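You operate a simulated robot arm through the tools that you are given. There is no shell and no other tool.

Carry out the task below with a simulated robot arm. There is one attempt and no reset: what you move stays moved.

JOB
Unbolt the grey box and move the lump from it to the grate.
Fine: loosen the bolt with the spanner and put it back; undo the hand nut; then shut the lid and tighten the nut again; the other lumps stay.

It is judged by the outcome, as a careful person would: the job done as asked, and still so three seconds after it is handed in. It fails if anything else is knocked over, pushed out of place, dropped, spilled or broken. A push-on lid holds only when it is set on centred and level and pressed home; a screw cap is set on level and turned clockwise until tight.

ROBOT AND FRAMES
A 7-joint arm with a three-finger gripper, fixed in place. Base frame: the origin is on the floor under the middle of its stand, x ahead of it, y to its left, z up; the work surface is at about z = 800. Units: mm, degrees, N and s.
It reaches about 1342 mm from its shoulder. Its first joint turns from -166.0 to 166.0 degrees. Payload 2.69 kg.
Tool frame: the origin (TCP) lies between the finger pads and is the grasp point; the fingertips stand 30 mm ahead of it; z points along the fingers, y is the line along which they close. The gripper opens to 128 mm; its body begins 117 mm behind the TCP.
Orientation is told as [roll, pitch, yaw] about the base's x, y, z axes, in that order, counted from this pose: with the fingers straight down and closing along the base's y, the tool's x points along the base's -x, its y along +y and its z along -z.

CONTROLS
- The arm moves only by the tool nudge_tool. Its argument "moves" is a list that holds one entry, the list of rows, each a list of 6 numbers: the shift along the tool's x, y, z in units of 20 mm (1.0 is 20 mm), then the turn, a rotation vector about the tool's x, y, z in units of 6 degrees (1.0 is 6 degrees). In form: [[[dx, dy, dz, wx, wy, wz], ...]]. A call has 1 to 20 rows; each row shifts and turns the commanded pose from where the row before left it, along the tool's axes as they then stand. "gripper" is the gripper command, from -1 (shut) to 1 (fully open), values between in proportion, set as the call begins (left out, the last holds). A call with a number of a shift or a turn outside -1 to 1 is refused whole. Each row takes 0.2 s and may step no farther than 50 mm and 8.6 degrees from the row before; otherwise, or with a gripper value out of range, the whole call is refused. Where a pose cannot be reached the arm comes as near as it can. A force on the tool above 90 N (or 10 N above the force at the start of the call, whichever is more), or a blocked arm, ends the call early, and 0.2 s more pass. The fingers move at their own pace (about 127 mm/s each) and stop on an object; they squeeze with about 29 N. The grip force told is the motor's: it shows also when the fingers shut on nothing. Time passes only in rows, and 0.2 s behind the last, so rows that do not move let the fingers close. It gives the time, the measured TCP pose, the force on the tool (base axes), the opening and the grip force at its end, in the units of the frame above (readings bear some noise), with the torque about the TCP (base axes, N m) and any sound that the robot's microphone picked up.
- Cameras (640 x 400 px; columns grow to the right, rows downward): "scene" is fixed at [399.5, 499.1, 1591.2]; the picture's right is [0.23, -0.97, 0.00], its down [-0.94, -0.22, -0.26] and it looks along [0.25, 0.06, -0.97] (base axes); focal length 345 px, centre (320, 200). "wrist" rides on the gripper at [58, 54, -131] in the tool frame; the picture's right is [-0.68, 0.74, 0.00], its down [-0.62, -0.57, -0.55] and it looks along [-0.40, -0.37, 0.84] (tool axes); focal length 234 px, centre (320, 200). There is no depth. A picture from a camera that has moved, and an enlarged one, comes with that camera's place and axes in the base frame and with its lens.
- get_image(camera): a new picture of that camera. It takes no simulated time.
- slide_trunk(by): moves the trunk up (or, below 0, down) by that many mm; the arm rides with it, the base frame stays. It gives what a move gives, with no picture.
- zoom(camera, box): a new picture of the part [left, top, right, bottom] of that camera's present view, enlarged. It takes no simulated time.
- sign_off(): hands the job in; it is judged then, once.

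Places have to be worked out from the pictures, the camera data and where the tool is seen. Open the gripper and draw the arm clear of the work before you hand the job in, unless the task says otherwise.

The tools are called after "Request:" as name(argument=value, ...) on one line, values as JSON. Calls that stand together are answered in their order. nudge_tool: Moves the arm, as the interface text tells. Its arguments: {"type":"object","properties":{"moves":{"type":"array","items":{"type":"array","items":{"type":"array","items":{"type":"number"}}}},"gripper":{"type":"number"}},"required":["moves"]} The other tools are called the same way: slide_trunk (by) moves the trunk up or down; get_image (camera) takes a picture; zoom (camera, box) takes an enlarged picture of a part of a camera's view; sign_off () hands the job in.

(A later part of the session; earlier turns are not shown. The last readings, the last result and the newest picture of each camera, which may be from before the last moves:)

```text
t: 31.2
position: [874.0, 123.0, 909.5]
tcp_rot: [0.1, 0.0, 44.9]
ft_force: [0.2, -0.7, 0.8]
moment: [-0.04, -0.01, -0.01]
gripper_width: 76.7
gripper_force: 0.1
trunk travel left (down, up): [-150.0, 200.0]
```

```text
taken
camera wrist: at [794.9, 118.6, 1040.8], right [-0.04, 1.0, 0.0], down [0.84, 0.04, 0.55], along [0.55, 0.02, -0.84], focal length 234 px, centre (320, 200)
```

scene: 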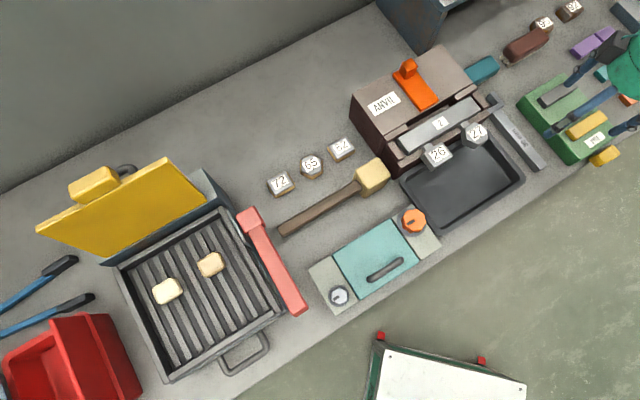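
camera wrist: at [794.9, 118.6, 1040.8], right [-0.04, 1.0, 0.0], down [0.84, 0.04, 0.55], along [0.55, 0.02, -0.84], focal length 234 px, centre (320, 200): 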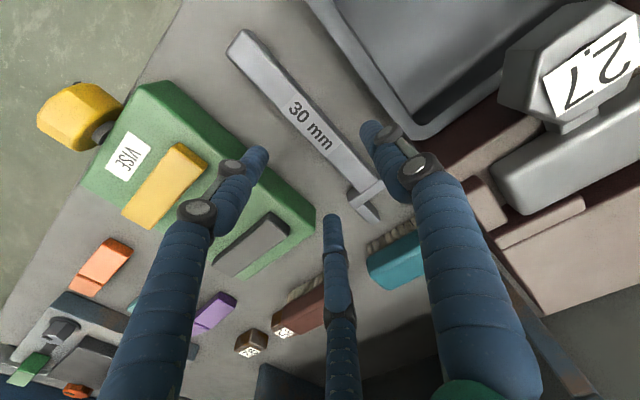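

Spanner is back on the bench where it was. Raising and turning the hand 180° (yaw 45 → −135).

Request:
nudge_tool(moves=[[[0, 0, -0.9, 0, 0, 0], [0, 0, -0.9, 0, 0, 0], [0, 0, -0.9, 0, 0, 0], [0, 0, 0, 0, 0, 1], [0, 0, 0, 0, 0, 1], [0, 0, 0, 0, 0, 1], [0, 0, 0, 0, 0, 1], [0, 0, 0, 0, 0, 1], [0, 0, 0, 0, 0, 1], [0, 0, 0, 0, 0, 1], [0, 0, 0, 0, 0, 1], [0, 0, 0, 0, 0, 1], [0, 0, 0, 0, 0, 1], [0, 0, 0, 0, 0, 1], [0, 0, 0, 0, 0, 1], [0, 0, 0, 0, 0, 1], [0, 0, 0, 0, 0, 1], [0, 0, 0, 0, 0, 1]]])

Request:
nudge_tool(moves=[[[0, 0, 0, 0, 0, 1], [0, 0, 0, 0, 0, 1], [0, 0, 0, 0, 0, 1], [0, 0, 0, 0, 0, 1], [0, 0, 0, 0, 0, 1], [0, 0, 0, 0, 0, 1], [0, 0, 0, 0, 0, 1], [0, 0, 0, 0, 0, 1], [0, 0, 0, 0, 0, 1], [0, 0, 0, 0, 0, 1], [0, 0, 0, 0, 0, 1], [0, 0, 0, 0, 0, 1], [0, 0, 0, 0, 0, 1], [0, 0, 0, 0, 0, 1], [0, 0, 0, 0, 0, 1], [0, 0, 0, 0, 0, 0]]])

Request:
get_image(camera="wrist")

Request:
get_image(camera="scene")

```text
t: 35.0
position: [874.8, 121.6, 964.8]
tcp_rot: [0.0, 0.0, -45.1]
ft_force: [0.2, -0.3, -0.4]
moment: [-0.03, 0.0, -0.01]
gripper_width: 76.9
gripper_force: 0.0
trunk travel left (down, up): [-150.0, 200.0]
```

```text
t: 38.4
position: [874.0, 122.3, 964.4]
tcp_rot: [0.0, 0.0, -135.1]
ft_force: [0.1, -0.6, -0.3]
moment: [-0.04, 0.01, 0.0]
gripper_width: 76.9
gripper_force: 0.0
trunk travel left (down, up): [-150.0, 200.0]
```

```text
taken
camera wrist: at [953.8, 125.0, 1095.7], right [0.04, -1.0, 0.0], down [-0.84, -0.03, 0.55], along [-0.55, -0.02, -0.84], focal length 234 px, centre (320, 200)
```

wrist: 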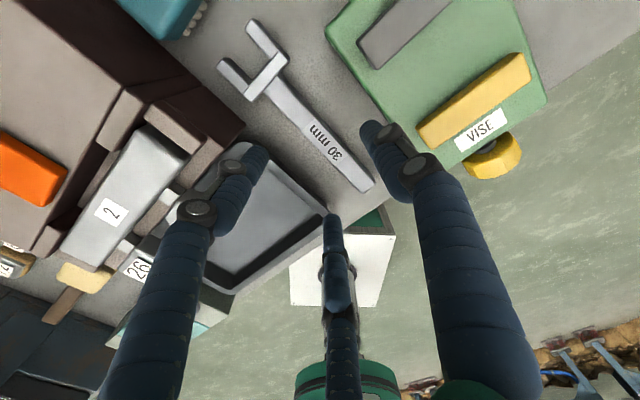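

```text
taken
```

scene: 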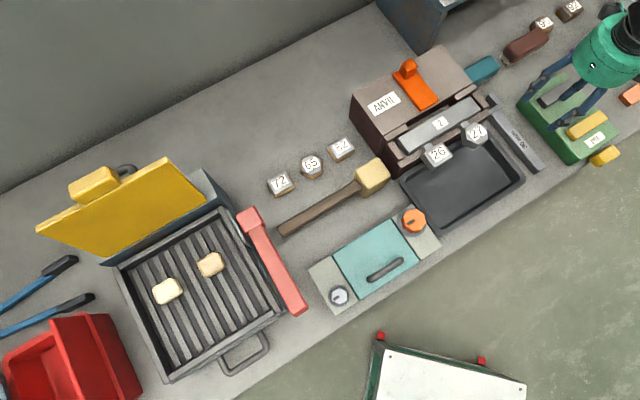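

Rotation done, and this view shows the jaws well. Zooming to measure the spanner accurately.

Request:
zoom(camera="wrist", box=[200, 0, 400, 210])

Request:
zoom(camera="wrist", box=[200, 5, 330, 115])

```text
1.90 times, centred on (300, 105) of wrist
camera zoom: at [953.8, 125.0, 1095.7], right [0.04, -1.0, 0.0], down [-0.84, -0.03, 0.55], along [-0.55, -0.02, -0.84], focal length 446 px, centre (358, 381)
```

zoom: 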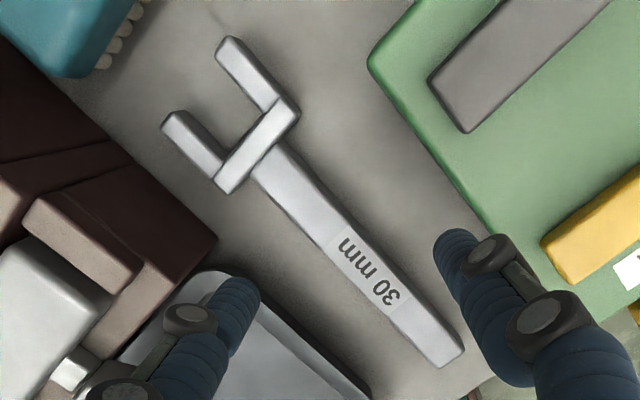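

```text
3.64 times, centred on (265, 60) of wrist
camera zoom: at [953.8, 125.0, 1095.7], right [0.04, -1.0, 0.0], down [-0.84, -0.03, 0.55], along [-0.55, -0.02, -0.84], focal length 852 px, centre (520, 709)
```

zoom: 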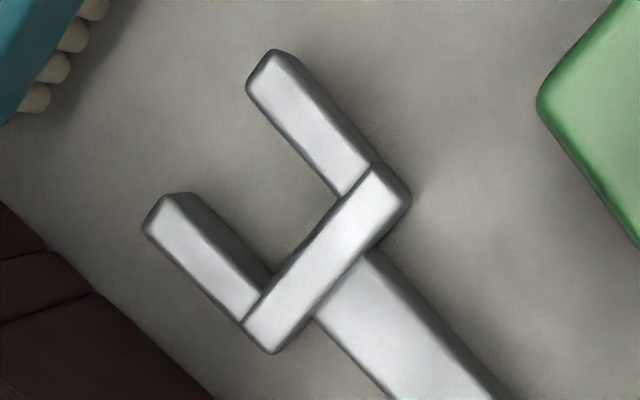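

Measured: jaw gap ≈31–33 mm, inner depth v 790–823, handle centreline u≈528 from v=603 to 770. Now moving to grasp point v≈695, u≈522 and descending.

Request:
nudge_tool(moves=[[[-0.475, -0.485, 0, 0, 0, 0], [0, 0, 0.95, 0, 0, 0], [0, 0, 0.95, 0, 0, 0], [0, 0, 0.95, 0, 0, 0], [0, 0, 0.95, 0, 0, 0], [0, 0, 0, 0, 0, 0]]])

Request:
get_image(camera="wrist")

Request:
zoom(camera="scene", box=[440, 40, 640, 220])

```text
t: 39.8
position: [861.9, 120.4, 889.4]
tcp_rot: [0.0, 0.1, -135.0]
ft_force: [0.0, 0.2, -0.7]
moment: [-0.02, -0.01, -0.02]
gripper_width: 76.7
gripper_force: 0.0
trunk travel left (down, up): [-150.0, 200.0]
```

```text
taken
camera wrist: at [941.0, 123.9, 1020.0], right [0.04, -1.0, 0.0], down [-0.84, -0.03, 0.55], along [-0.55, -0.02, -0.84], focal length 234 px, centre (320, 200)
```

wrist: 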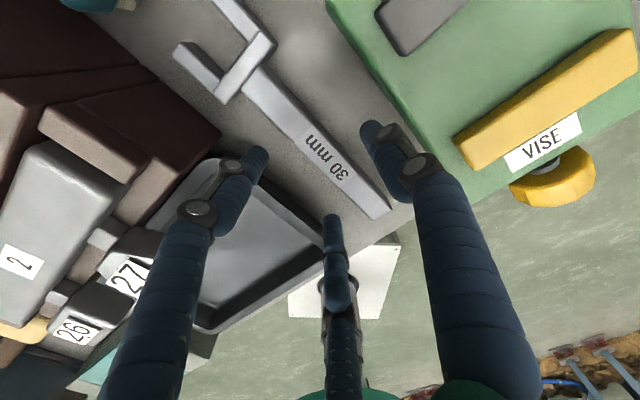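

```text
2.22 times, centred on (540, 130) of scene
camera zoom: at [399.5, 499.1, 1591.2], right [0.23, -0.97, 0.0], down [-0.94, -0.22, -0.26], along [0.25, 0.06, -0.97], focal length 768 px, centre (-169, 356)
```

zoom: 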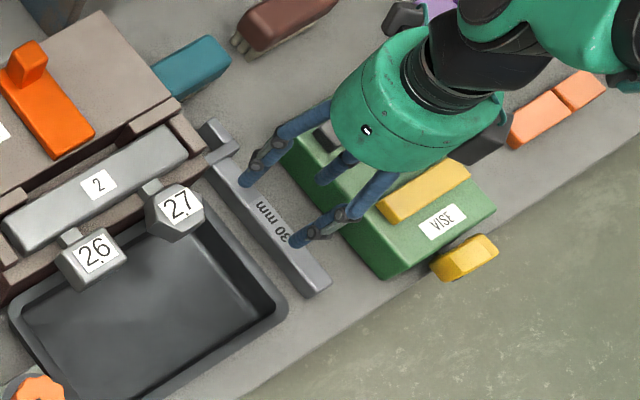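

Clear on both sides. Descending to the bench and closing.

Request:
nudge_tool(moves=[[[0, 0, 0.9, 0, 0, 0], [0, 0, 0.9, 0, 0, 0], [0, 0, 0.8, 0, 0, 0], [0, 0, 0.35, 0, 0, 0], [0, 0, 0, 0, 0, 0]]])

Request:
nudge_tool(moves=[[[0, 0, 0, 0, 0, 0], [0, 0, 0, 0, 0, 0], [0, 0, 0, 0, 0, 0], [0, 0, 0, 0, 0, 0]]], gripper=-1)

Request:
get_image(camera="wrist")

```text
t: 41.0
position: [860.8, 122.8, 830.6]
tcp_rot: [0.0, 0.0, -135.0]
ft_force: [-0.8, 0.4, -0.4]
moment: [0.0, 0.01, -0.02]
gripper_width: 76.8
gripper_force: 0.1
trunk travel left (down, up): [-150.0, 200.0]
```

```text
t: 42.0
position: [860.4, 121.8, 829.6]
tcp_rot: [0.0, 0.0, -135.0]
ft_force: [-0.8, 0.1, 5.5]
moment: [-0.11, 0.04, 0.06]
gripper_width: 38.7
gripper_force: 28.5
trunk travel left (down, up): [-150.0, 200.0]
```

```text
taken
camera wrist: at [939.8, 124.6, 961.1], right [0.04, -1.0, 0.0], down [-0.84, -0.04, 0.55], along [-0.55, -0.02, -0.84], focal length 234 px, centre (320, 200)
```

wrist: 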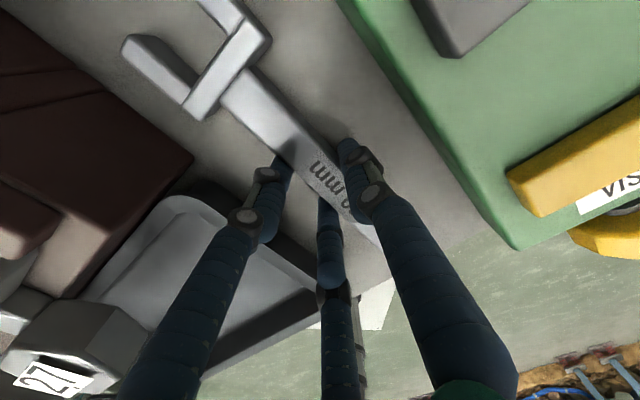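

Gripped. I'll lift slowly and then measure the jaws' position in the hand.

Request:
nudge_tool(moves=[[[0, 0, -0.1, 0, 0, 0], [0, 0, -0.15, 0, 0, 0], [0, 0, -0.25, 0, 0, 0], [0, 0, -0.4, 0, 0, 0], [0, 0, -0.5, 0, 0, 0], [0, 0, -0.6, 0, 0, 0], [0, 0, -0.5, 0, 0, 0], [0, 0, 0, 0, 0, 0]]])

Request:
get_image(camera="wrist")

Request:
zoom(camera="wrist", box=[110, 0, 310, 140])

Request:
zoom(camera="scene", box=[440, 40, 640, 220])

```text
t: 43.8
position: [861.0, 122.9, 878.6]
tcp_rot: [0.0, 0.0, -135.0]
ft_force: [0.1, 0.1, -3.1]
moment: [-0.02, 0.07, -0.01]
gripper_width: 38.6
gripper_force: 28.9
trunk travel left (down, up): [-150.0, 200.0]
```

```text
taken
camera wrist: at [939.6, 125.3, 1011.0], right [0.04, -1.0, 0.0], down [-0.84, -0.03, 0.55], along [-0.55, -0.02, -0.84], focal length 234 px, centre (320, 200)
```

wrist: 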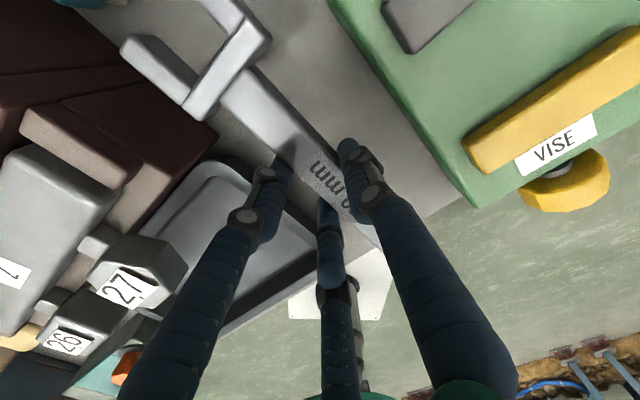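

```text
2.86 times, centred on (210, 70) of wrist
camera zoom: at [939.6, 125.3, 1011.0], right [0.04, -1.0, 0.0], down [-0.84, -0.03, 0.55], along [-0.55, -0.02, -0.84], focal length 669 px, centre (634, 571)
```

zoom: 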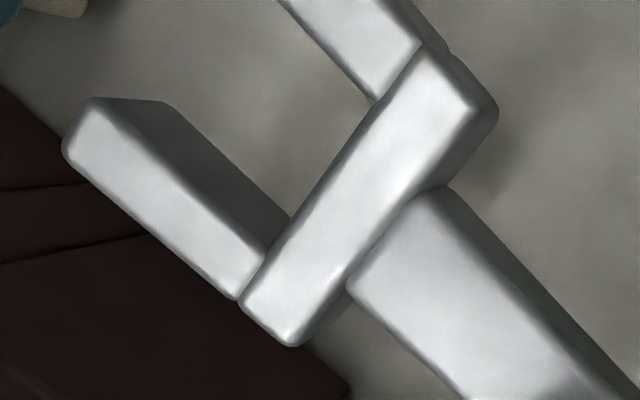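

```text
2.22 times, centred on (540, 130) of scene
camera zoom: at [399.5, 499.1, 1591.2], right [0.23, -0.97, 0.0], down [-0.94, -0.22, -0.26], along [0.25, 0.06, -0.97], focal length 768 px, centre (-169, 356)
```

zoom: 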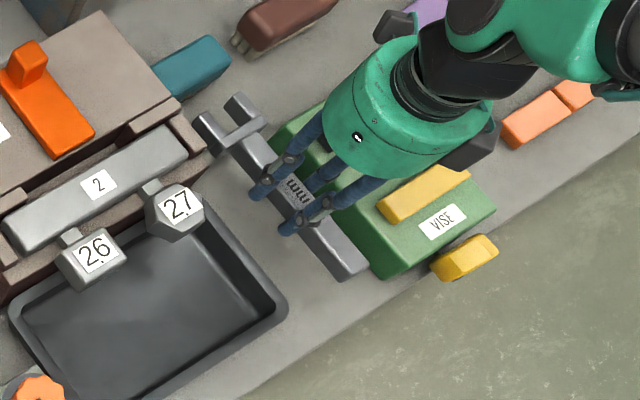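

Spanner is held level and hasn't slipped; jaws sit about 91–126 mm ahead of the TCP, centred ~6.5 mm off in tool y. Raising and drawing back over the front, then traversing left above the tray and box.

Request:
nudge_tool(moves=[[[0, 0, -0.8, 0, 0, 0], [0, 0, -1, 0, 0, 0], [0, 0, -1, 0, 0, 0], [0, 0, -1, 0, 0, 0], [0, 0, -1, 0, 0, 0], [-0.5, 0, 0, 0, 0, 0], [-1, 0, 0, 0, 0, 0], [-1, 0, 0, 0, 0, 0], [-1, 0, 0, 0, 0, 0], [-1, 0, 0, 0, 0, 0], [-1, 0, 0, 0, 0, 0], [-1, 0, 0, 0, 0, 0], [-1, 0, 0, 0, 0, 0], [-0.75, 0, 0, 0, 0, 0]]])

Request:
nudge_tool(moves=[[[0, -0.5, 0, 0, 0, 0], [0, -1, 0, 0, 0, 0], [0, -1, 0, 0, 0, 0], [0, -1, 0, 0, 0, 0], [0, -1, 0, 0, 0, 0], [0, -1, 0, 0, 0, 0], [0, -1, 0, 0, 0, 0], [0, -1, 0, 0, 0, 0], [0, -1, 0, 0, 0, 0], [0, -1, 0, 0, 0, 0], [0, -1, 0, 0, 0, 0], [0, -1, 0, 0, 0, 0], [0, -1, 0, 0, 0, 0], [0, -1, 0, 0, 0, 0], [0, -1, 0, 0, 0, 0], [0, -1, 0, 0, 0, 0], [0, -1, 0, 0, 0, 0], [0, -1, 0, 0, 0, 0], [0, -0.75, 0, 0, 0, 0], [0, -0.5, 0, 0, 0, 0]]])

Request:
get_image(camera="scene")

Request:
get_image(camera="wrist")

```text
t: 46.8
position: [744.8, 4.3, 976.3]
tcp_rot: [-0.1, 0.1, -135.1]
ft_force: [0.2, -0.2, -2.8]
moment: [-0.05, 0.04, -0.01]
gripper_width: 38.6
gripper_force: 28.9
trunk travel left (down, up): [-150.0, 200.0]
```

```text
t: 51.0
position: [479.1, 270.4, 974.5]
tcp_rot: [0.0, 0.1, -135.1]
ft_force: [-0.8, 0.5, -3.0]
moment: [-0.01, 0.08, -0.01]
gripper_width: 38.7
gripper_force: 29.2
trunk travel left (down, up): [-150.0, 200.0]
```

```text
taken
```

scene: 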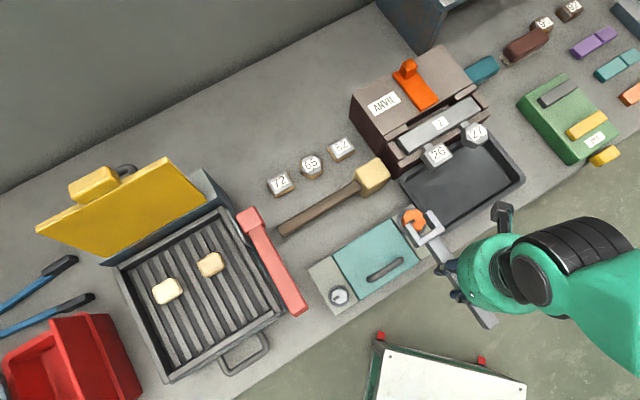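

```text
taken
camera wrist: at [557.7, 274.2, 1105.4], right [0.04, -1.0, 0.0], down [-0.84, -0.04, 0.55], along [-0.55, -0.02, -0.84], focal length 234 px, centre (320, 200)
```

wrist: 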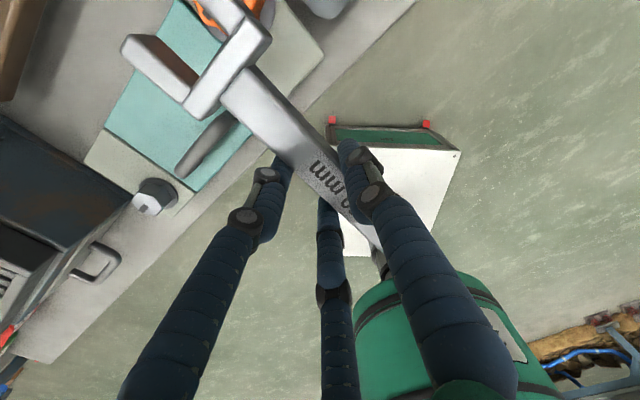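

Still held firmly. Continuing left to a standoff in front of the bolt and then rotating −30° so the jaw axis matches the hex flats.

Request:
nudge_tool(moves=[[[-0.164, -0.968, 0, 0, 0, 0], [-0.164, -0.968, 0, 0, 0, 0], [-0.164, -0.968, 0, 0, 0, 0], [-0.164, -0.968, 0, 0, 0, 0], [-0.164, -0.968, 0, 0, 0, 0], [-0.164, -0.968, 0, 0, 0, 0], [-0.164, -0.968, 0, 0, 0, 0], [-0.164, -0.968, 0, 0, 0, 0], [-0.164, -0.968, 0, 0, 0, 0], [-0.164, -0.968, 0, 0, 0, 0], [-0.164, -0.968, 0, 0, 0, 0], [-0.164, -0.968, 0, 0, 0, 0], [-0.164, -0.968, 0, 0, 0, 0], [-0.164, -0.968, 0, 0, 0, 0], [0, 0, 0, 0, 0, 0]]])

Request:
nudge_tool(moves=[[[0, 0, 0, 0, 0, 1], [0, 0, 0, 0, 0, 1], [0, 0, 0, 0, 0, 1], [0, 0, 0, 0, 0, 1], [0, 0, 0, 0, 0, 1], [0, 0, 0, 0, 0, 0]]])

Request:
get_image(camera="scene")

Request:
get_image(camera="wrist")

```text
t: 54.2
position: [399.6, 322.7, 975.0]
tcp_rot: [-1.1, 0.1, -134.7]
ft_force: [-0.6, 0.2, -3.3]
moment: [-0.03, 0.07, -0.03]
gripper_width: 38.6
gripper_force: 28.7
out of reach, approached as far as the arm can: row 4, 5, 6, 7, 8, 9, 10, 11, 12, 13, 14
trunk travel left (down, up): [-150.0, 200.0]
```

```text
t: 55.6
position: [401.4, 316.5, 969.2]
tcp_rot: [-1.8, 0.2, -137.4]
ft_force: [0.7, 0.0, -2.6]
moment: [-0.01, 0.04, -0.02]
gripper_width: 38.7
gripper_force: 29.4
out of reach, approached as far as the arm can: row 1, 2, 3, 4, 5
trunk travel left (down, up): [-150.0, 200.0]
```

```text
taken
```

scene: 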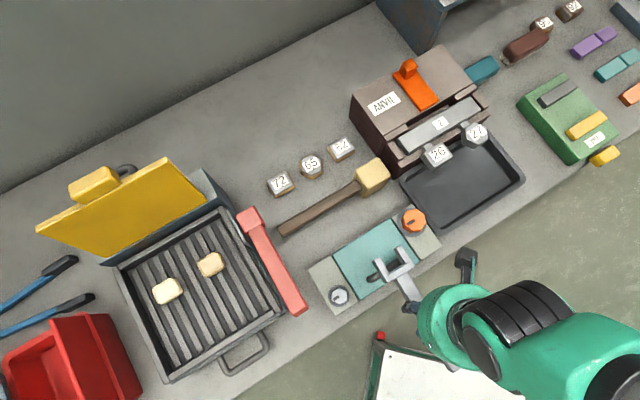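

```text
taken
camera wrist: at [482.3, 313.0, 1097.7], right [0.0, -1.0, -0.03], down [-0.83, -0.01, 0.56], along [-0.56, 0.02, -0.83], focal length 234 px, centre (320, 200)
```

wrist: 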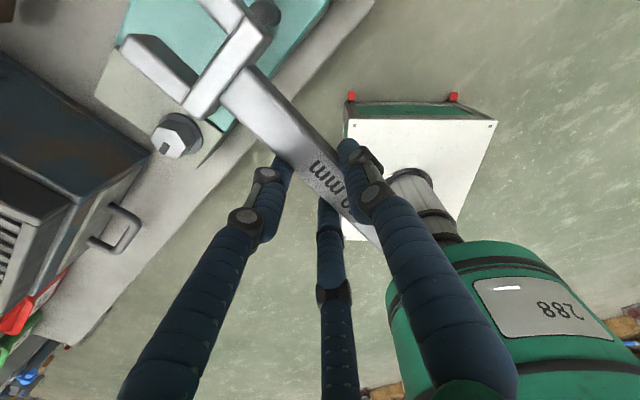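

The arm hit a joint limit (wrist roll) so it stopped short; the spanner is still held. I'll undo the last rotation and see how the commanded pose behaves.

Request:
nudge_tool(moves=[[[0, 0, 0, 0, 0, -1], [0, 0, 0, 0, 0, -1], [0, 0, 0, 0, 0, -1], [0, 0, 0, 0, 0, -1], [0, 0, 0, 0, 0, -1], [0, 0, 0, 0, 0, 0]]])

```text
t: 57.0
position: [400.6, 317.4, 967.8]
tcp_rot: [-1.5, 1.1, -107.4]
ft_force: [0.5, 0.6, -3.0]
moment: [-0.07, 0.01, -0.01]
gripper_width: 38.5
gripper_force: 28.8
trunk travel left (down, up): [-150.0, 200.0]
```

Commands restart from the actual pose, so now I'm at yaw −107° and slightly tilted. I'll level the hand, set yaw −105° (handle toward the front-right of the bolt, jaws aligned with hex flats) and go to a standoff 45 mm short of the bolt.

Request:
nudge_tool(moves=[[[0, 0, 0, -0.25, -0.183, -0.4], [-0.255, -0.718, 0, 0, 0, 0], [-0.255, -0.718, 0, 0, 0, 0], [-0.255, -0.718, 0, 0, 0, 0], [0, 0, 0, 0, 0, 0]]])

Request:
get_image(camera="wrist")

Request:
get_image(camera="scene")

```text
t: 58.2
position: [353.3, 313.7, 968.2]
tcp_rot: [0.0, -0.1, -105.1]
ft_force: [0.1, 0.8, -2.7]
moment: [-0.07, -0.03, -0.03]
gripper_width: 38.7
gripper_force: 29.1
trunk travel left (down, up): [-150.0, 200.0]
```

```text
taken
camera wrist: at [420.4, 356.2, 1099.4], right [0.54, -0.84, 0.0], down [-0.71, -0.45, 0.55], along [-0.46, -0.29, -0.84], focal length 234 px, centre (320, 200)
```

wrist: 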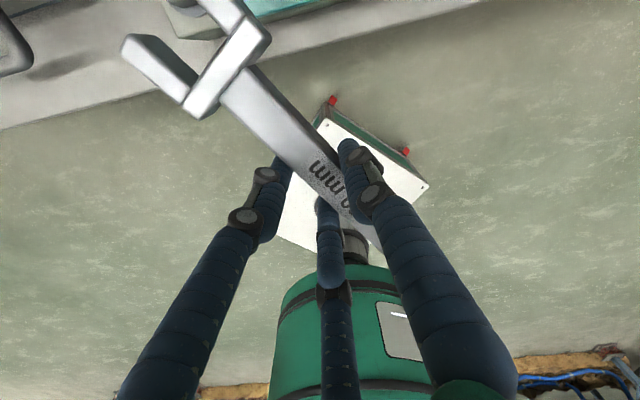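

```text
taken
```

scene: 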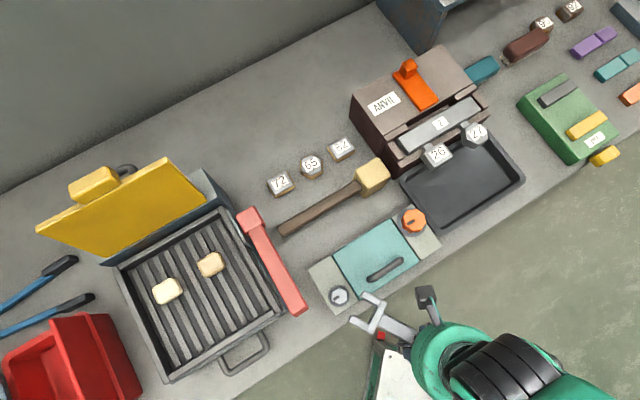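

Positioned at standoff. Lowering to bolt-head height (spanner bottom ≈868, above the box top at 860).

Request:
nudge_tool(moves=[[[0, 0, 0.9, 0, 0, 0], [0, 0, 0.9, 0, 0, 0], [0, 0, 0.8, 0, 0, 0], [0, 0, 0.6, 0, 0, 0], [0, 0, 0.3, 0, 0, 0], [0, 0, 0, 0, 0, 0]]])

Request:
zoom(camera="scene", box=[300, 250, 420, 350])

Request:
get_image(camera="wrist")

```text
t: 59.6
position: [354.1, 313.7, 898.2]
tcp_rot: [0.0, 0.0, -105.0]
ft_force: [0.5, -0.7, -3.5]
moment: [-0.05, 0.05, 0.03]
gripper_width: 38.7
gripper_force: 28.9
trunk travel left (down, up): [-150.0, 200.0]
```

```text
4.00 times, centred on (360, 300) of scene
camera zoom: at [399.5, 499.1, 1591.2], right [0.23, -0.97, 0.0], down [-0.94, -0.22, -0.26], along [0.25, 0.06, -0.97], focal length 1382 px, centre (160, -200)
```

zoom: 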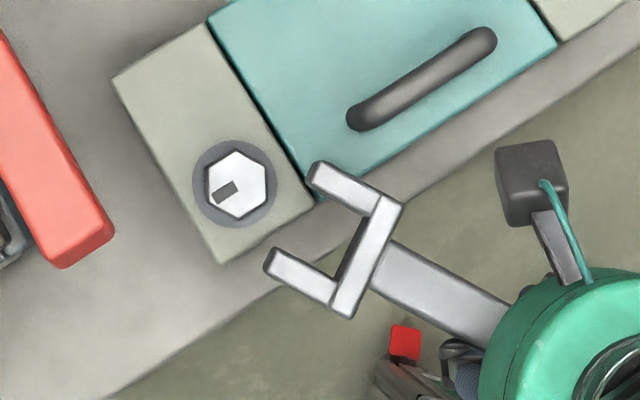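

```text
taken
camera wrist: at [422.0, 355.4, 1029.0], right [0.54, -0.84, 0.0], down [-0.71, -0.45, 0.55], along [-0.46, -0.29, -0.84], focal length 234 px, centre (320, 200)
```

wrist: 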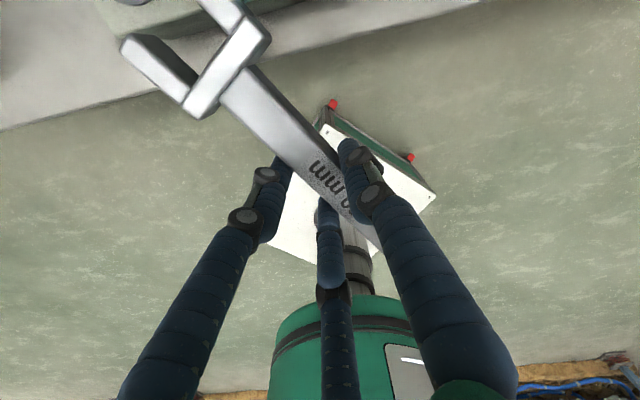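

The scene camera shows the jaws already lined up with the bolt. Zooming tighter to verify lateral and angular alignment.

Request:
zoom(camera="scene", box=[340, 280, 404, 330])

Request:
zoom(camera="scene", box=[325, 275, 375, 315])

```text
8.00 times, centred on (372, 305) of scene
camera zoom: at [399.5, 499.1, 1591.2], right [0.23, -0.97, 0.0], down [-0.94, -0.22, -0.26], along [0.25, 0.06, -0.97], focal length 2763 px, centre (-96, -640)
```

zoom: 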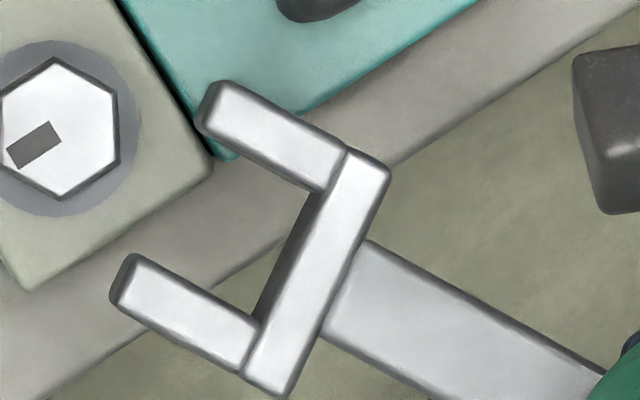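

```text
10.00 times, centred on (350, 295) of scene
camera zoom: at [399.5, 499.1, 1591.2], right [0.23, -0.97, 0.0], down [-0.94, -0.22, -0.26], along [0.25, 0.06, -0.97], focal length 3454 px, centre (20, -750)
```

zoom: 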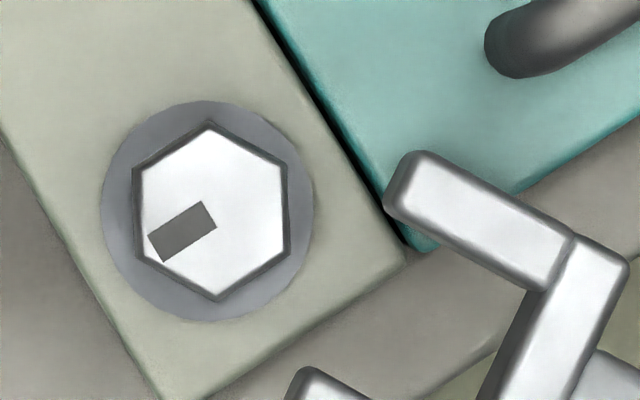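

Alignment angle matches (both ≈27° in the image); the jaws need a +1.7 mm sideways shift, and about 47 mm advance to seat. I'll shift and advance partway, then check.

Request:
nudge_tool(moves=[[[0, 0.085, 0, 0, 0, 0], [0.3, 0, 0, 0, 0, 0], [0.4, 0, 0, 0, 0, 0], [0.4, 0, 0, 0, 0, 0], [0.2, 0, 0, 0, 0, 0], [0, 0, 0, 0, 0, 0]]])

Request:
zoom(camera="scene", box=[325, 275, 389, 325])

```text
t: 61.0
position: [363.6, 339.1, 898.6]
tcp_rot: [-0.1, 0.0, -105.1]
ft_force: [-0.1, 0.3, -3.1]
moment: [-0.07, 0.04, -0.01]
gripper_width: 38.7
gripper_force: 29.0
trunk travel left (down, up): [-150.0, 200.0]
```

```text
8.00 times, centred on (357, 300) of scene
camera zoom: at [399.5, 499.1, 1591.2], right [0.23, -0.97, 0.0], down [-0.94, -0.22, -0.26], along [0.25, 0.06, -0.97], focal length 2763 px, centre (24, -600)
```

zoom: 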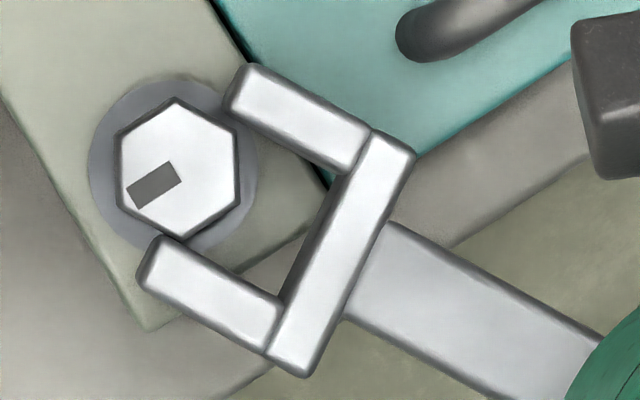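

Jaws are straddling the hex evenly (2–3 mm clearance each side). Advancing 17 mm more to seat.

Request:
nudge_tool(moves=[[[0.3, -0.02, 0, 0, 0, 0], [0.3, 0, 0, 0, 0, 0], [0.25, 0, 0, 0, 0, 0], [0, 0, 0, 0, 0, 0]]])

Request:
zoom(camera="scene", box=[325, 275, 389, 325])

Request:
zoom(camera="scene", box=[310, 210, 470, 330])

```text
t: 62.0
position: [368.2, 354.4, 899.2]
tcp_rot: [0.0, 0.0, -105.0]
ft_force: [-1.4, 0.0, -2.5]
moment: [-0.05, 0.04, -0.02]
gripper_width: 38.4
gripper_force: 29.4
trunk travel left (down, up): [-150.0, 200.0]
```

```text
8.00 times, centred on (357, 300) of scene
camera zoom: at [399.5, 499.1, 1591.2], right [0.23, -0.97, 0.0], down [-0.94, -0.22, -0.26], along [0.25, 0.06, -0.97], focal length 2763 px, centre (24, -600)
```

zoom: 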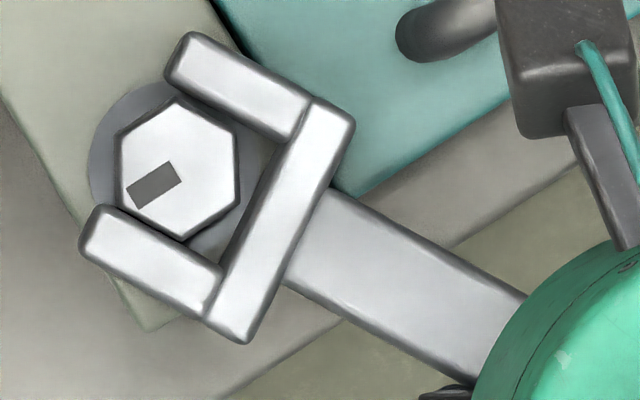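

```text
3.33 times, centred on (390, 270) of scene
camera zoom: at [399.5, 499.1, 1591.2], right [0.23, -0.97, 0.0], down [-0.94, -0.22, -0.26], along [0.25, 0.06, -0.97], focal length 1151 px, centre (87, -33)
```

zoom: 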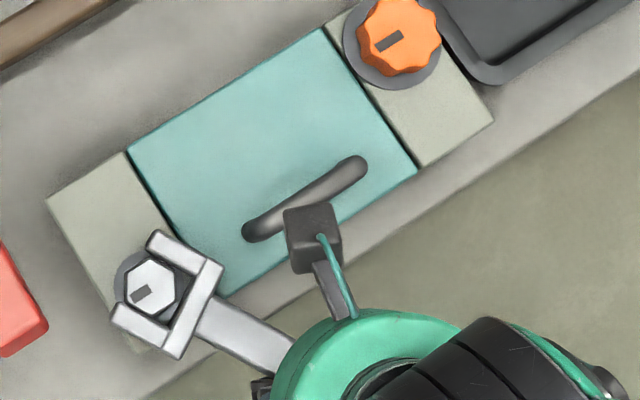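

Seated on the hex. Now swinging the spanner counter-clockwise about the bolt centre, starting with 15° and watching forces and sound.

Request:
nudge_tool(moves=[[[0, 0.487, 0, 0, 0, -0.833], [0, 0.487, 0, 0, 0, -0.833], [0, 0.487, 0, 0, 0, -0.833], [0, 0, 0, 0, 0, 0]]])

Request:
zoom(camera="scene", box=[325, 275, 389, 325])

```text
t: 63.0
position: [396.4, 348.9, 898.9]
tcp_rot: [0.2, 0.0, -89.9]
ft_force: [-8.5, 1.5, 3.8]
moment: [0.66, 0.08, 0.79]
gripper_width: 38.8
gripper_force: 29.1
trunk travel left (down, up): [-150.0, 200.0]
```

```text
8.00 times, centred on (357, 300) of scene
camera zoom: at [399.5, 499.1, 1591.2], right [0.23, -0.97, 0.0], down [-0.94, -0.22, -0.26], along [0.25, 0.06, -0.97], focal length 2763 px, centre (24, -600)
```

zoom: 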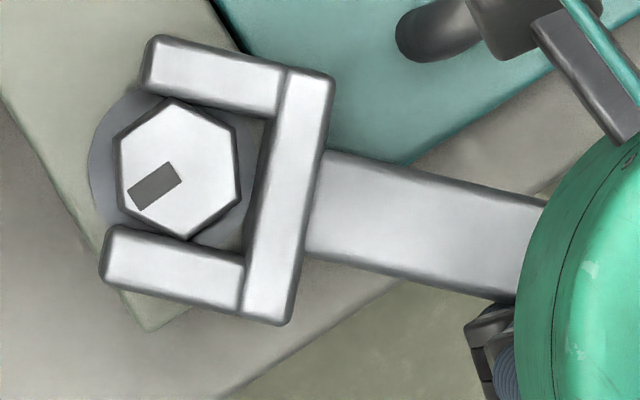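

The loose jaw fit (≈33.5 mm) gave about 15° of play; the contact force is only now building. Continuing the swing in small steps.

Request:
nudge_tool(moves=[[[0, 0.39, 0, 0, 0, -0.667], [0, 0.39, 0, 0, 0, -0.667], [0, 0, 0, 0, 0, 0]]])

Request:
zoom(camera="scene", box=[325, 255, 405, 320])

```text
t: 63.8
position: [412.3, 349.8, 898.7]
tcp_rot: [-0.1, 0.0, -82.0]
ft_force: [-6.0, -2.4, 3.4]
moment: [0.5, 0.16, 0.65]
gripper_width: 38.6
gripper_force: 28.8
trunk travel left (down, up): [-150.0, 200.0]
```

```text
6.15 times, centred on (365, 288) of scene
camera zoom: at [399.5, 499.1, 1591.2], right [0.23, -0.97, 0.0], down [-0.94, -0.22, -0.26], along [0.25, 0.06, -0.97], focal length 2125 px, centre (43, -338)
```

zoom: 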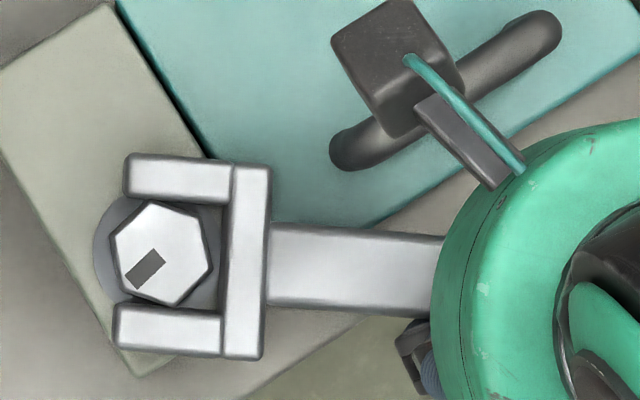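

The bolt is turning with only light resistance. There's slight rubbing underneath (fz up), so I'll raise 2.5 mm and continue 10° more.

Request:
nudge_tool(moves=[[[0, 0, -0.125, 0, 0, 0], [0, 0.325, 0, 0, 0, -0.556], [0, 0.325, 0, 0, 0, -0.556], [0, 0.325, 0, 0, 0, -0.556], [0, 0, 0, 0, 0, 0]]])

Request:
zoom(camera="scene", box=[325, 255, 405, 320])

```text
t: 65.0
position: [431.6, 353.2, 900.4]
tcp_rot: [0.0, 0.0, -71.9]
ft_force: [-2.8, -15.3, -8.8]
moment: [-1.01, -0.19, 0.53]
gripper_width: 38.6
gripper_force: 29.5
trunk travel left (down, up): [-150.0, 200.0]
```

```text
6.15 times, centred on (365, 288) of scene
camera zoom: at [399.5, 499.1, 1591.2], right [0.23, -0.97, 0.0], down [-0.94, -0.22, -0.26], along [0.25, 0.06, -0.97], focal length 2125 px, centre (43, -338)
```

zoom: 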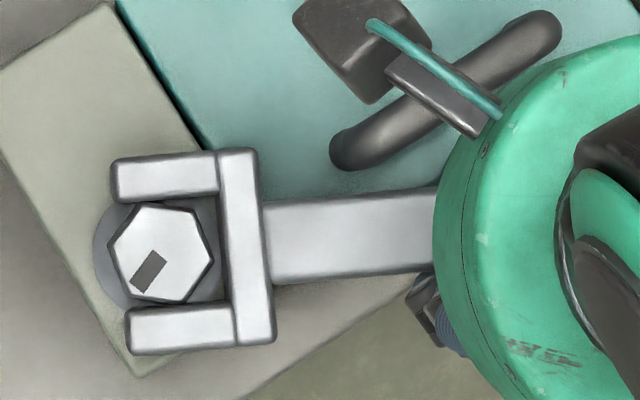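

The bolt has turned about 18° so far, but the lid handle now limits this hand orientation and the joint limit blocks the next bite. I'll withdraw along the jaws, then take the spanner home and regrasp with the hand flipped, which gives full 60° strokes.

Request:
nudge_tool(moves=[[[-0.3, 0, 0, 0, 0, 0], [-0.5, 0, 0, 0, 0, 0], [-0.6, 0, 0, 0, 0, 0], [-0.6, 0, 0, 0, 0, 0], [-0.5, 0, 0, 0, 0, 0], [0, 0, 0, 0, 0, 0]]])

Request:
zoom(camera="scene", box=[320, 240, 440, 330])

```text
t: 66.4
position: [446.4, 307.9, 899.3]
tcp_rot: [0.1, -0.1, -72.0]
ft_force: [-4.7, 24.8, 1.1]
moment: [0.88, 0.06, 0.56]
gripper_width: 39.0
gripper_force: 29.7
trunk travel left (down, up): [-150.0, 200.0]
```

```text
4.44 times, centred on (380, 285) of scene
camera zoom: at [399.5, 499.1, 1591.2], right [0.23, -0.97, 0.0], down [-0.94, -0.22, -0.26], along [0.25, 0.06, -0.97], focal length 1535 px, centre (53, -178)
```

zoom: 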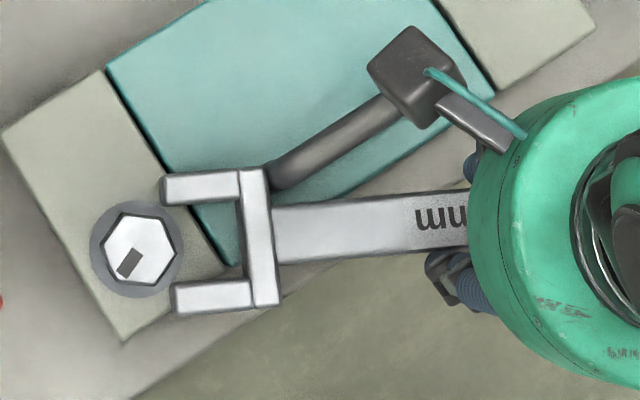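

The crossbar corner caught the end of the lid handle (25 N) and the spanner slid ~20 mm in my grip. I'll ease forward a little and rotate back clockwise around the bolt to clear the handle.

Request:
nudge_tool(moves=[[[0.2, 0, 0, 0, 0, 0], [0.05, -0.68, 0, 0, 0, 0.833], [0.05, -0.68, 0, 0, 0, 0.833], [0.05, -0.68, 0, 0, 0, 0.833], [0.05, -0.68, 0, 0, 0, 0.833], [0, 0, 0, 0, 0, 0]]])

Request:
zoom(camera="scene", box=[320, 240, 440, 330])

```text
t: 67.8
position: [391.0, 305.7, 899.8]
tcp_rot: [-0.1, 0.0, -92.0]
ft_force: [0.4, 0.1, -2.0]
moment: [-0.12, 0.03, -0.01]
gripper_width: 38.7
gripper_force: 28.8
trunk travel left (down, up): [-150.0, 200.0]
```

```text
4.44 times, centred on (380, 285) of scene
camera zoom: at [399.5, 499.1, 1591.2], right [0.23, -0.97, 0.0], down [-0.94, -0.22, -0.26], along [0.25, 0.06, -0.97], focal length 1535 px, centre (53, -178)
```

zoom: 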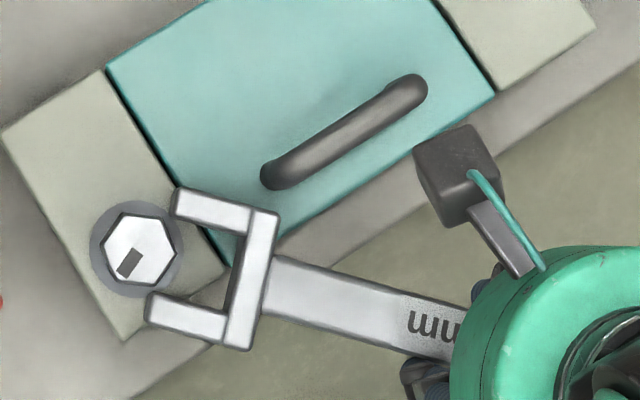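

Clear again (forces ≈0), spanner still held though ~20 mm further out along the handle. Lifting straight up off the bolt and carrying it back toward its home spot.

Request:
nudge_tool(moves=[[[0, 0, -0.5, 0, 0, 0], [0, 0, -0.7, 0, 0, 0], [0, 0, -0.9, 0, 0, 0], [0, 0, -0.9, 0, 0, 0], [0, 0, -0.9, 0, 0, 0], [0, 0, 0, 0, 0, 0]]])

Request:
nudge_tool(moves=[[[-0.4, 0.5, 0, 0, 0, 0], [-0.777, 0.937, 0, 0, 0, 0], [-0.777, 0.937, 0, 0, 0, 0], [-0.777, 0.937, 0, 0, 0, 0], [-0.777, 0.937, 0, 0, 0, 0], [-0.777, 0.937, 0, 0, 0, 0], [-0.777, 0.937, 0, 0, 0, 0], [-0.777, 0.937, 0, 0, 0, 0], [-0.777, 0.937, 0, 0, 0, 0], [-0.777, 0.937, 0, 0, 0, 0], [-0.777, 0.937, 0, 0, 0, 0], [-0.777, 0.937, 0, 0, 0, 0], [-0.777, 0.937, 0, 0, 0, 0], [-0.777, 0.937, 0, 0, 0, 0], [-0.777, 0.937, 0, 0, 0, 0], [-0.777, 0.937, 0, 0, 0, 0], [-0.777, 0.937, 0, 0, 0, 0], [-0.777, 0.937, 0, 0, 0, 0], [-0.777, 0.937, 0, 0, 0, 0], [-0.4, 0.5, 0, 0, 0, 0]]])

Request:
nudge_tool(moves=[[[0, 0, 0, 0, 0, 0.896], [0, 0, 0, 0, 0, 0.896], [0, 0, 0, 0, 0, 0.896], [0, 0, 0, 0, 0, 0.896], [0, 0, 0, 0, 0, 0.896], [0, 0, 0, 0, 0, 0.896], [0, 0, 0, 0, 0, 0.896], [0, 0, 0, 0, 0, 0.896], [0, 0, 0, 0, 0, 0]]])

Request:
get_image(camera="wrist")

Request:
get_image(camera="scene")

```text
t: 69.2
position: [388.4, 306.0, 979.0]
tcp_rot: [-0.1, -0.1, -92.0]
ft_force: [-0.2, -0.3, -3.3]
moment: [-0.18, 0.02, 0.01]
gripper_width: 38.6
gripper_force: 28.9
trunk travel left (down, up): [-150.0, 200.0]
```

```text
t: 73.4
position: [736.3, -3.4, 977.4]
tcp_rot: [0.0, 0.0, -92.0]
ft_force: [-0.4, 0.4, -3.5]
moment: [-0.14, 0.0, 0.02]
gripper_width: 38.7
gripper_force: 29.3
trunk travel left (down, up): [-150.0, 200.0]
```

```text
t: 75.4
position: [738.1, -2.8, 978.8]
tcp_rot: [0.0, 0.0, -135.1]
ft_force: [-0.5, 0.0, -2.2]
moment: [-0.08, 0.11, 0.03]
gripper_width: 38.4
gripper_force: 28.5
trunk travel left (down, up): [-150.0, 200.0]
```

```text
taken
camera wrist: at [816.8, 0.2, 1109.9], right [0.04, -1.0, 0.0], down [-0.84, -0.03, 0.55], along [-0.55, -0.02, -0.84], focal length 234 px, centre (320, 200)
```

wrist: 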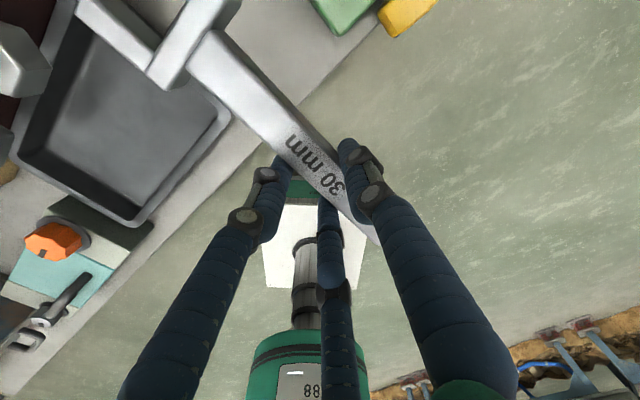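

```text
taken
```

scene: 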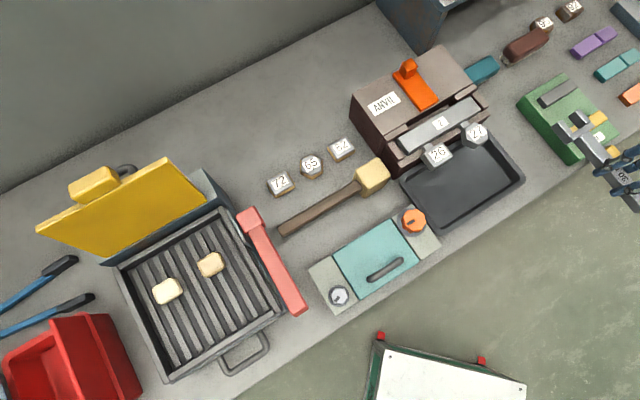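

Held well at the front of the home spot; the crossbar is now ~112 mm from the TCP (21 mm slip), so home for this grip is v≈673.5. Moving in over home and lowering.

Request:
nudge_tool(moves=[[[0.7, -0.075, 0, 0, 0, 0], [0.9, 0, 0, 0, 0, 0], [0.9, 0, 0, 0, 0, 0], [0.9, 0, 0, 0, 0, 0], [0.9, 0, 0, 0, 0, 0], [0.9, 0, 0, 0, 0, 0], [0.9, 0, 0, 0, 0, 0], [0.9, 0, 0, 0, 0, 0], [0.71, 0, 0, 0, 0, 0], [0, 0, 0, 0, 0, 0]]])

Request:
nudge_tool(moves=[[[0, 0, 0.8, 0, 0, 0], [0, 0, 0.9, 0, 0, 0], [0, 0, 0.9, 0, 0, 0], [0, 0, 0.9, 0, 0, 0], [0, 0, 0.9, 0, 0, 0], [0, 0, 0.6, 0, 0, 0], [0, 0, 0, 0, 0, 0]]])

Request:
zoom(camera="scene", box=[440, 40, 640, 220])

Request:
get_image(camera="wrist")

```text
t: 77.6
position: [845.8, 109.5, 978.5]
tcp_rot: [0.0, 0.0, -135.1]
ft_force: [0.1, 0.2, -3.5]
moment: [-0.11, 0.1, -0.04]
gripper_width: 38.7
gripper_force: 29.1
trunk travel left (down, up): [-150.0, 200.0]
```

```text
t: 79.2
position: [844.8, 107.6, 878.6]
tcp_rot: [0.1, 0.0, -135.0]
ft_force: [-0.3, 0.0, -2.8]
moment: [-0.07, 0.11, -0.04]
gripper_width: 38.5
gripper_force: 29.1
trunk travel left (down, up): [-150.0, 200.0]
```

```text
2.22 times, centred on (540, 130) of scene
camera zoom: at [399.5, 499.1, 1591.2], right [0.23, -0.97, 0.0], down [-0.94, -0.22, -0.26], along [0.25, 0.06, -0.97], focal length 768 px, centre (-169, 356)
```

zoom: 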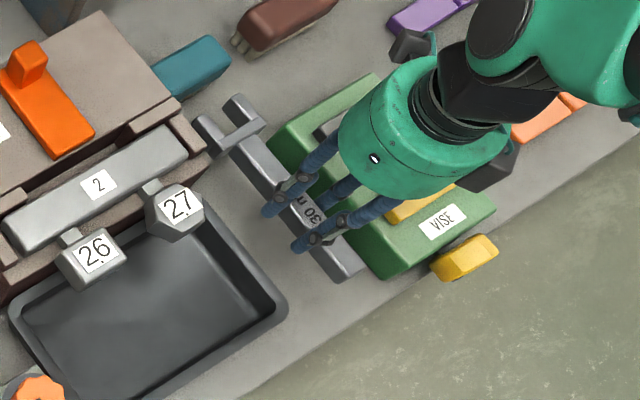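

```text
taken
camera wrist: at [923.4, 110.5, 1010.6], right [0.04, -1.0, 0.0], down [-0.84, -0.04, 0.55], along [-0.55, -0.02, -0.84], focal length 234 px, centre (320, 200)
```

wrist: 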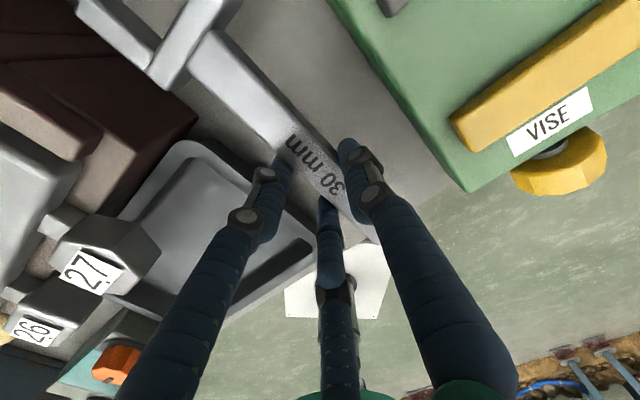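

Matches the earlier lift-off view at the same height. Lowering to the bench.

Request:
nudge_tool(moves=[[[0, 0, 0.8, 0, 0, 0], [0, 0, 0.7, 0, 0, 0], [0, 0, 0.5, 0, 0, 0], [0, 0, 0.25, 0, 0, 0], [0, 0, 0.05, 0, 0, 0], [0, 0, 0.05, 0, 0, 0], [0, 0, 0, 0, 0, 0]]])

```text
t: 80.8
position: [844.2, 107.5, 833.9]
tcp_rot: [0.1, 0.0, -135.0]
ft_force: [-2.3, -2.4, 10.5]
moment: [-1.08, 0.75, -0.09]
gripper_width: 38.7
gripper_force: 29.4
trunk travel left (down, up): [-150.0, 200.0]
```

The handle end touched first (slight tilt in the grip). I'll ease up 1 mm and open; it will settle flat.

Request:
nudge_tool(moves=[[[0, 0, -0.05, 0, 0, 0], [0, 0, 0, 0, 0, 0]]])

Request:
nudge_tool(moves=[[[0, 0, 0, 0, 0, 0], [0, 0, 0, 0, 0, 0], [0, 0, -0.4, 0, 0, 0], [0, 0, -0.9, 0, 0, 0], [0, 0, -0.9, 0, 0, 0], [0, 0, -0.9, 0, 0, 0], [0, 0, -0.9, 0, 0, 0], [0, 0, -0.9, 0, 0, 0], [0, 0, -0.9, 0, 0, 0], [0, 0, 0, 0, 0, 0]]], gripper=0.2)

Request:
get_image(camera="wrist")

Request:
zoom(camera="scene", box=[440, 40, 640, 220])

```text
t: 81.4
position: [844.2, 107.3, 834.2]
tcp_rot: [0.0, 0.0, -135.0]
ft_force: [-0.1, 0.6, 7.3]
moment: [-0.69, 0.49, -0.05]
gripper_width: 38.6
gripper_force: 28.7
trunk travel left (down, up): [-150.0, 200.0]
```

```text
t: 83.6
position: [844.9, 110.0, 948.5]
tcp_rot: [0.0, 0.0, -134.9]
ft_force: [0.3, 0.0, -0.5]
moment: [0.0, -0.01, 0.0]
gripper_width: 76.7
gripper_force: 0.1
trunk travel left (down, up): [-150.0, 200.0]
```

```text
taken
camera wrist: at [923.5, 111.4, 1080.2], right [0.04, -1.0, 0.0], down [-0.84, -0.04, 0.55], along [-0.55, -0.02, -0.84], focal length 234 px, centre (320, 200)
```

wrist: 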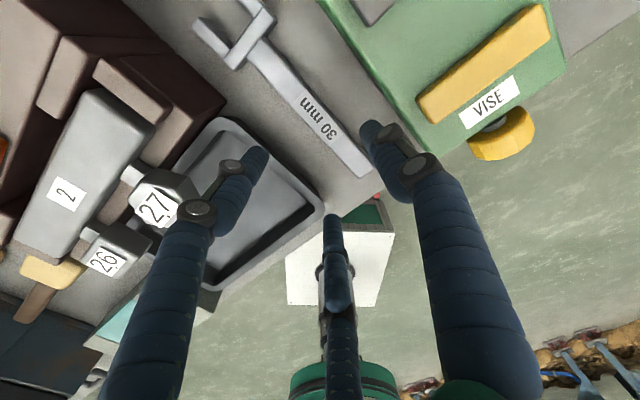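

```text
2.22 times, centred on (540, 130) of scene
camera zoom: at [399.5, 499.1, 1591.2], right [0.23, -0.97, 0.0], down [-0.94, -0.22, -0.26], along [0.25, 0.06, -0.97], focal length 768 px, centre (-169, 356)
```

zoom: 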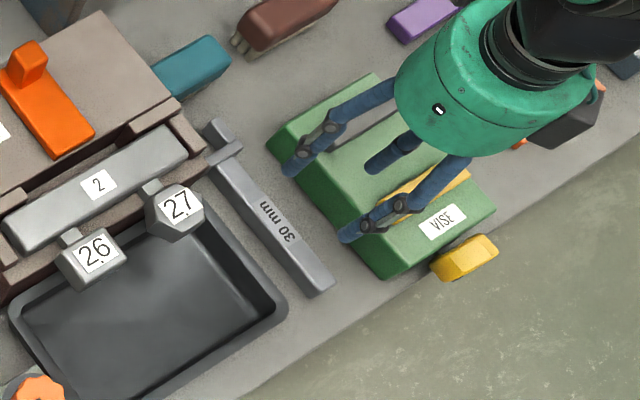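

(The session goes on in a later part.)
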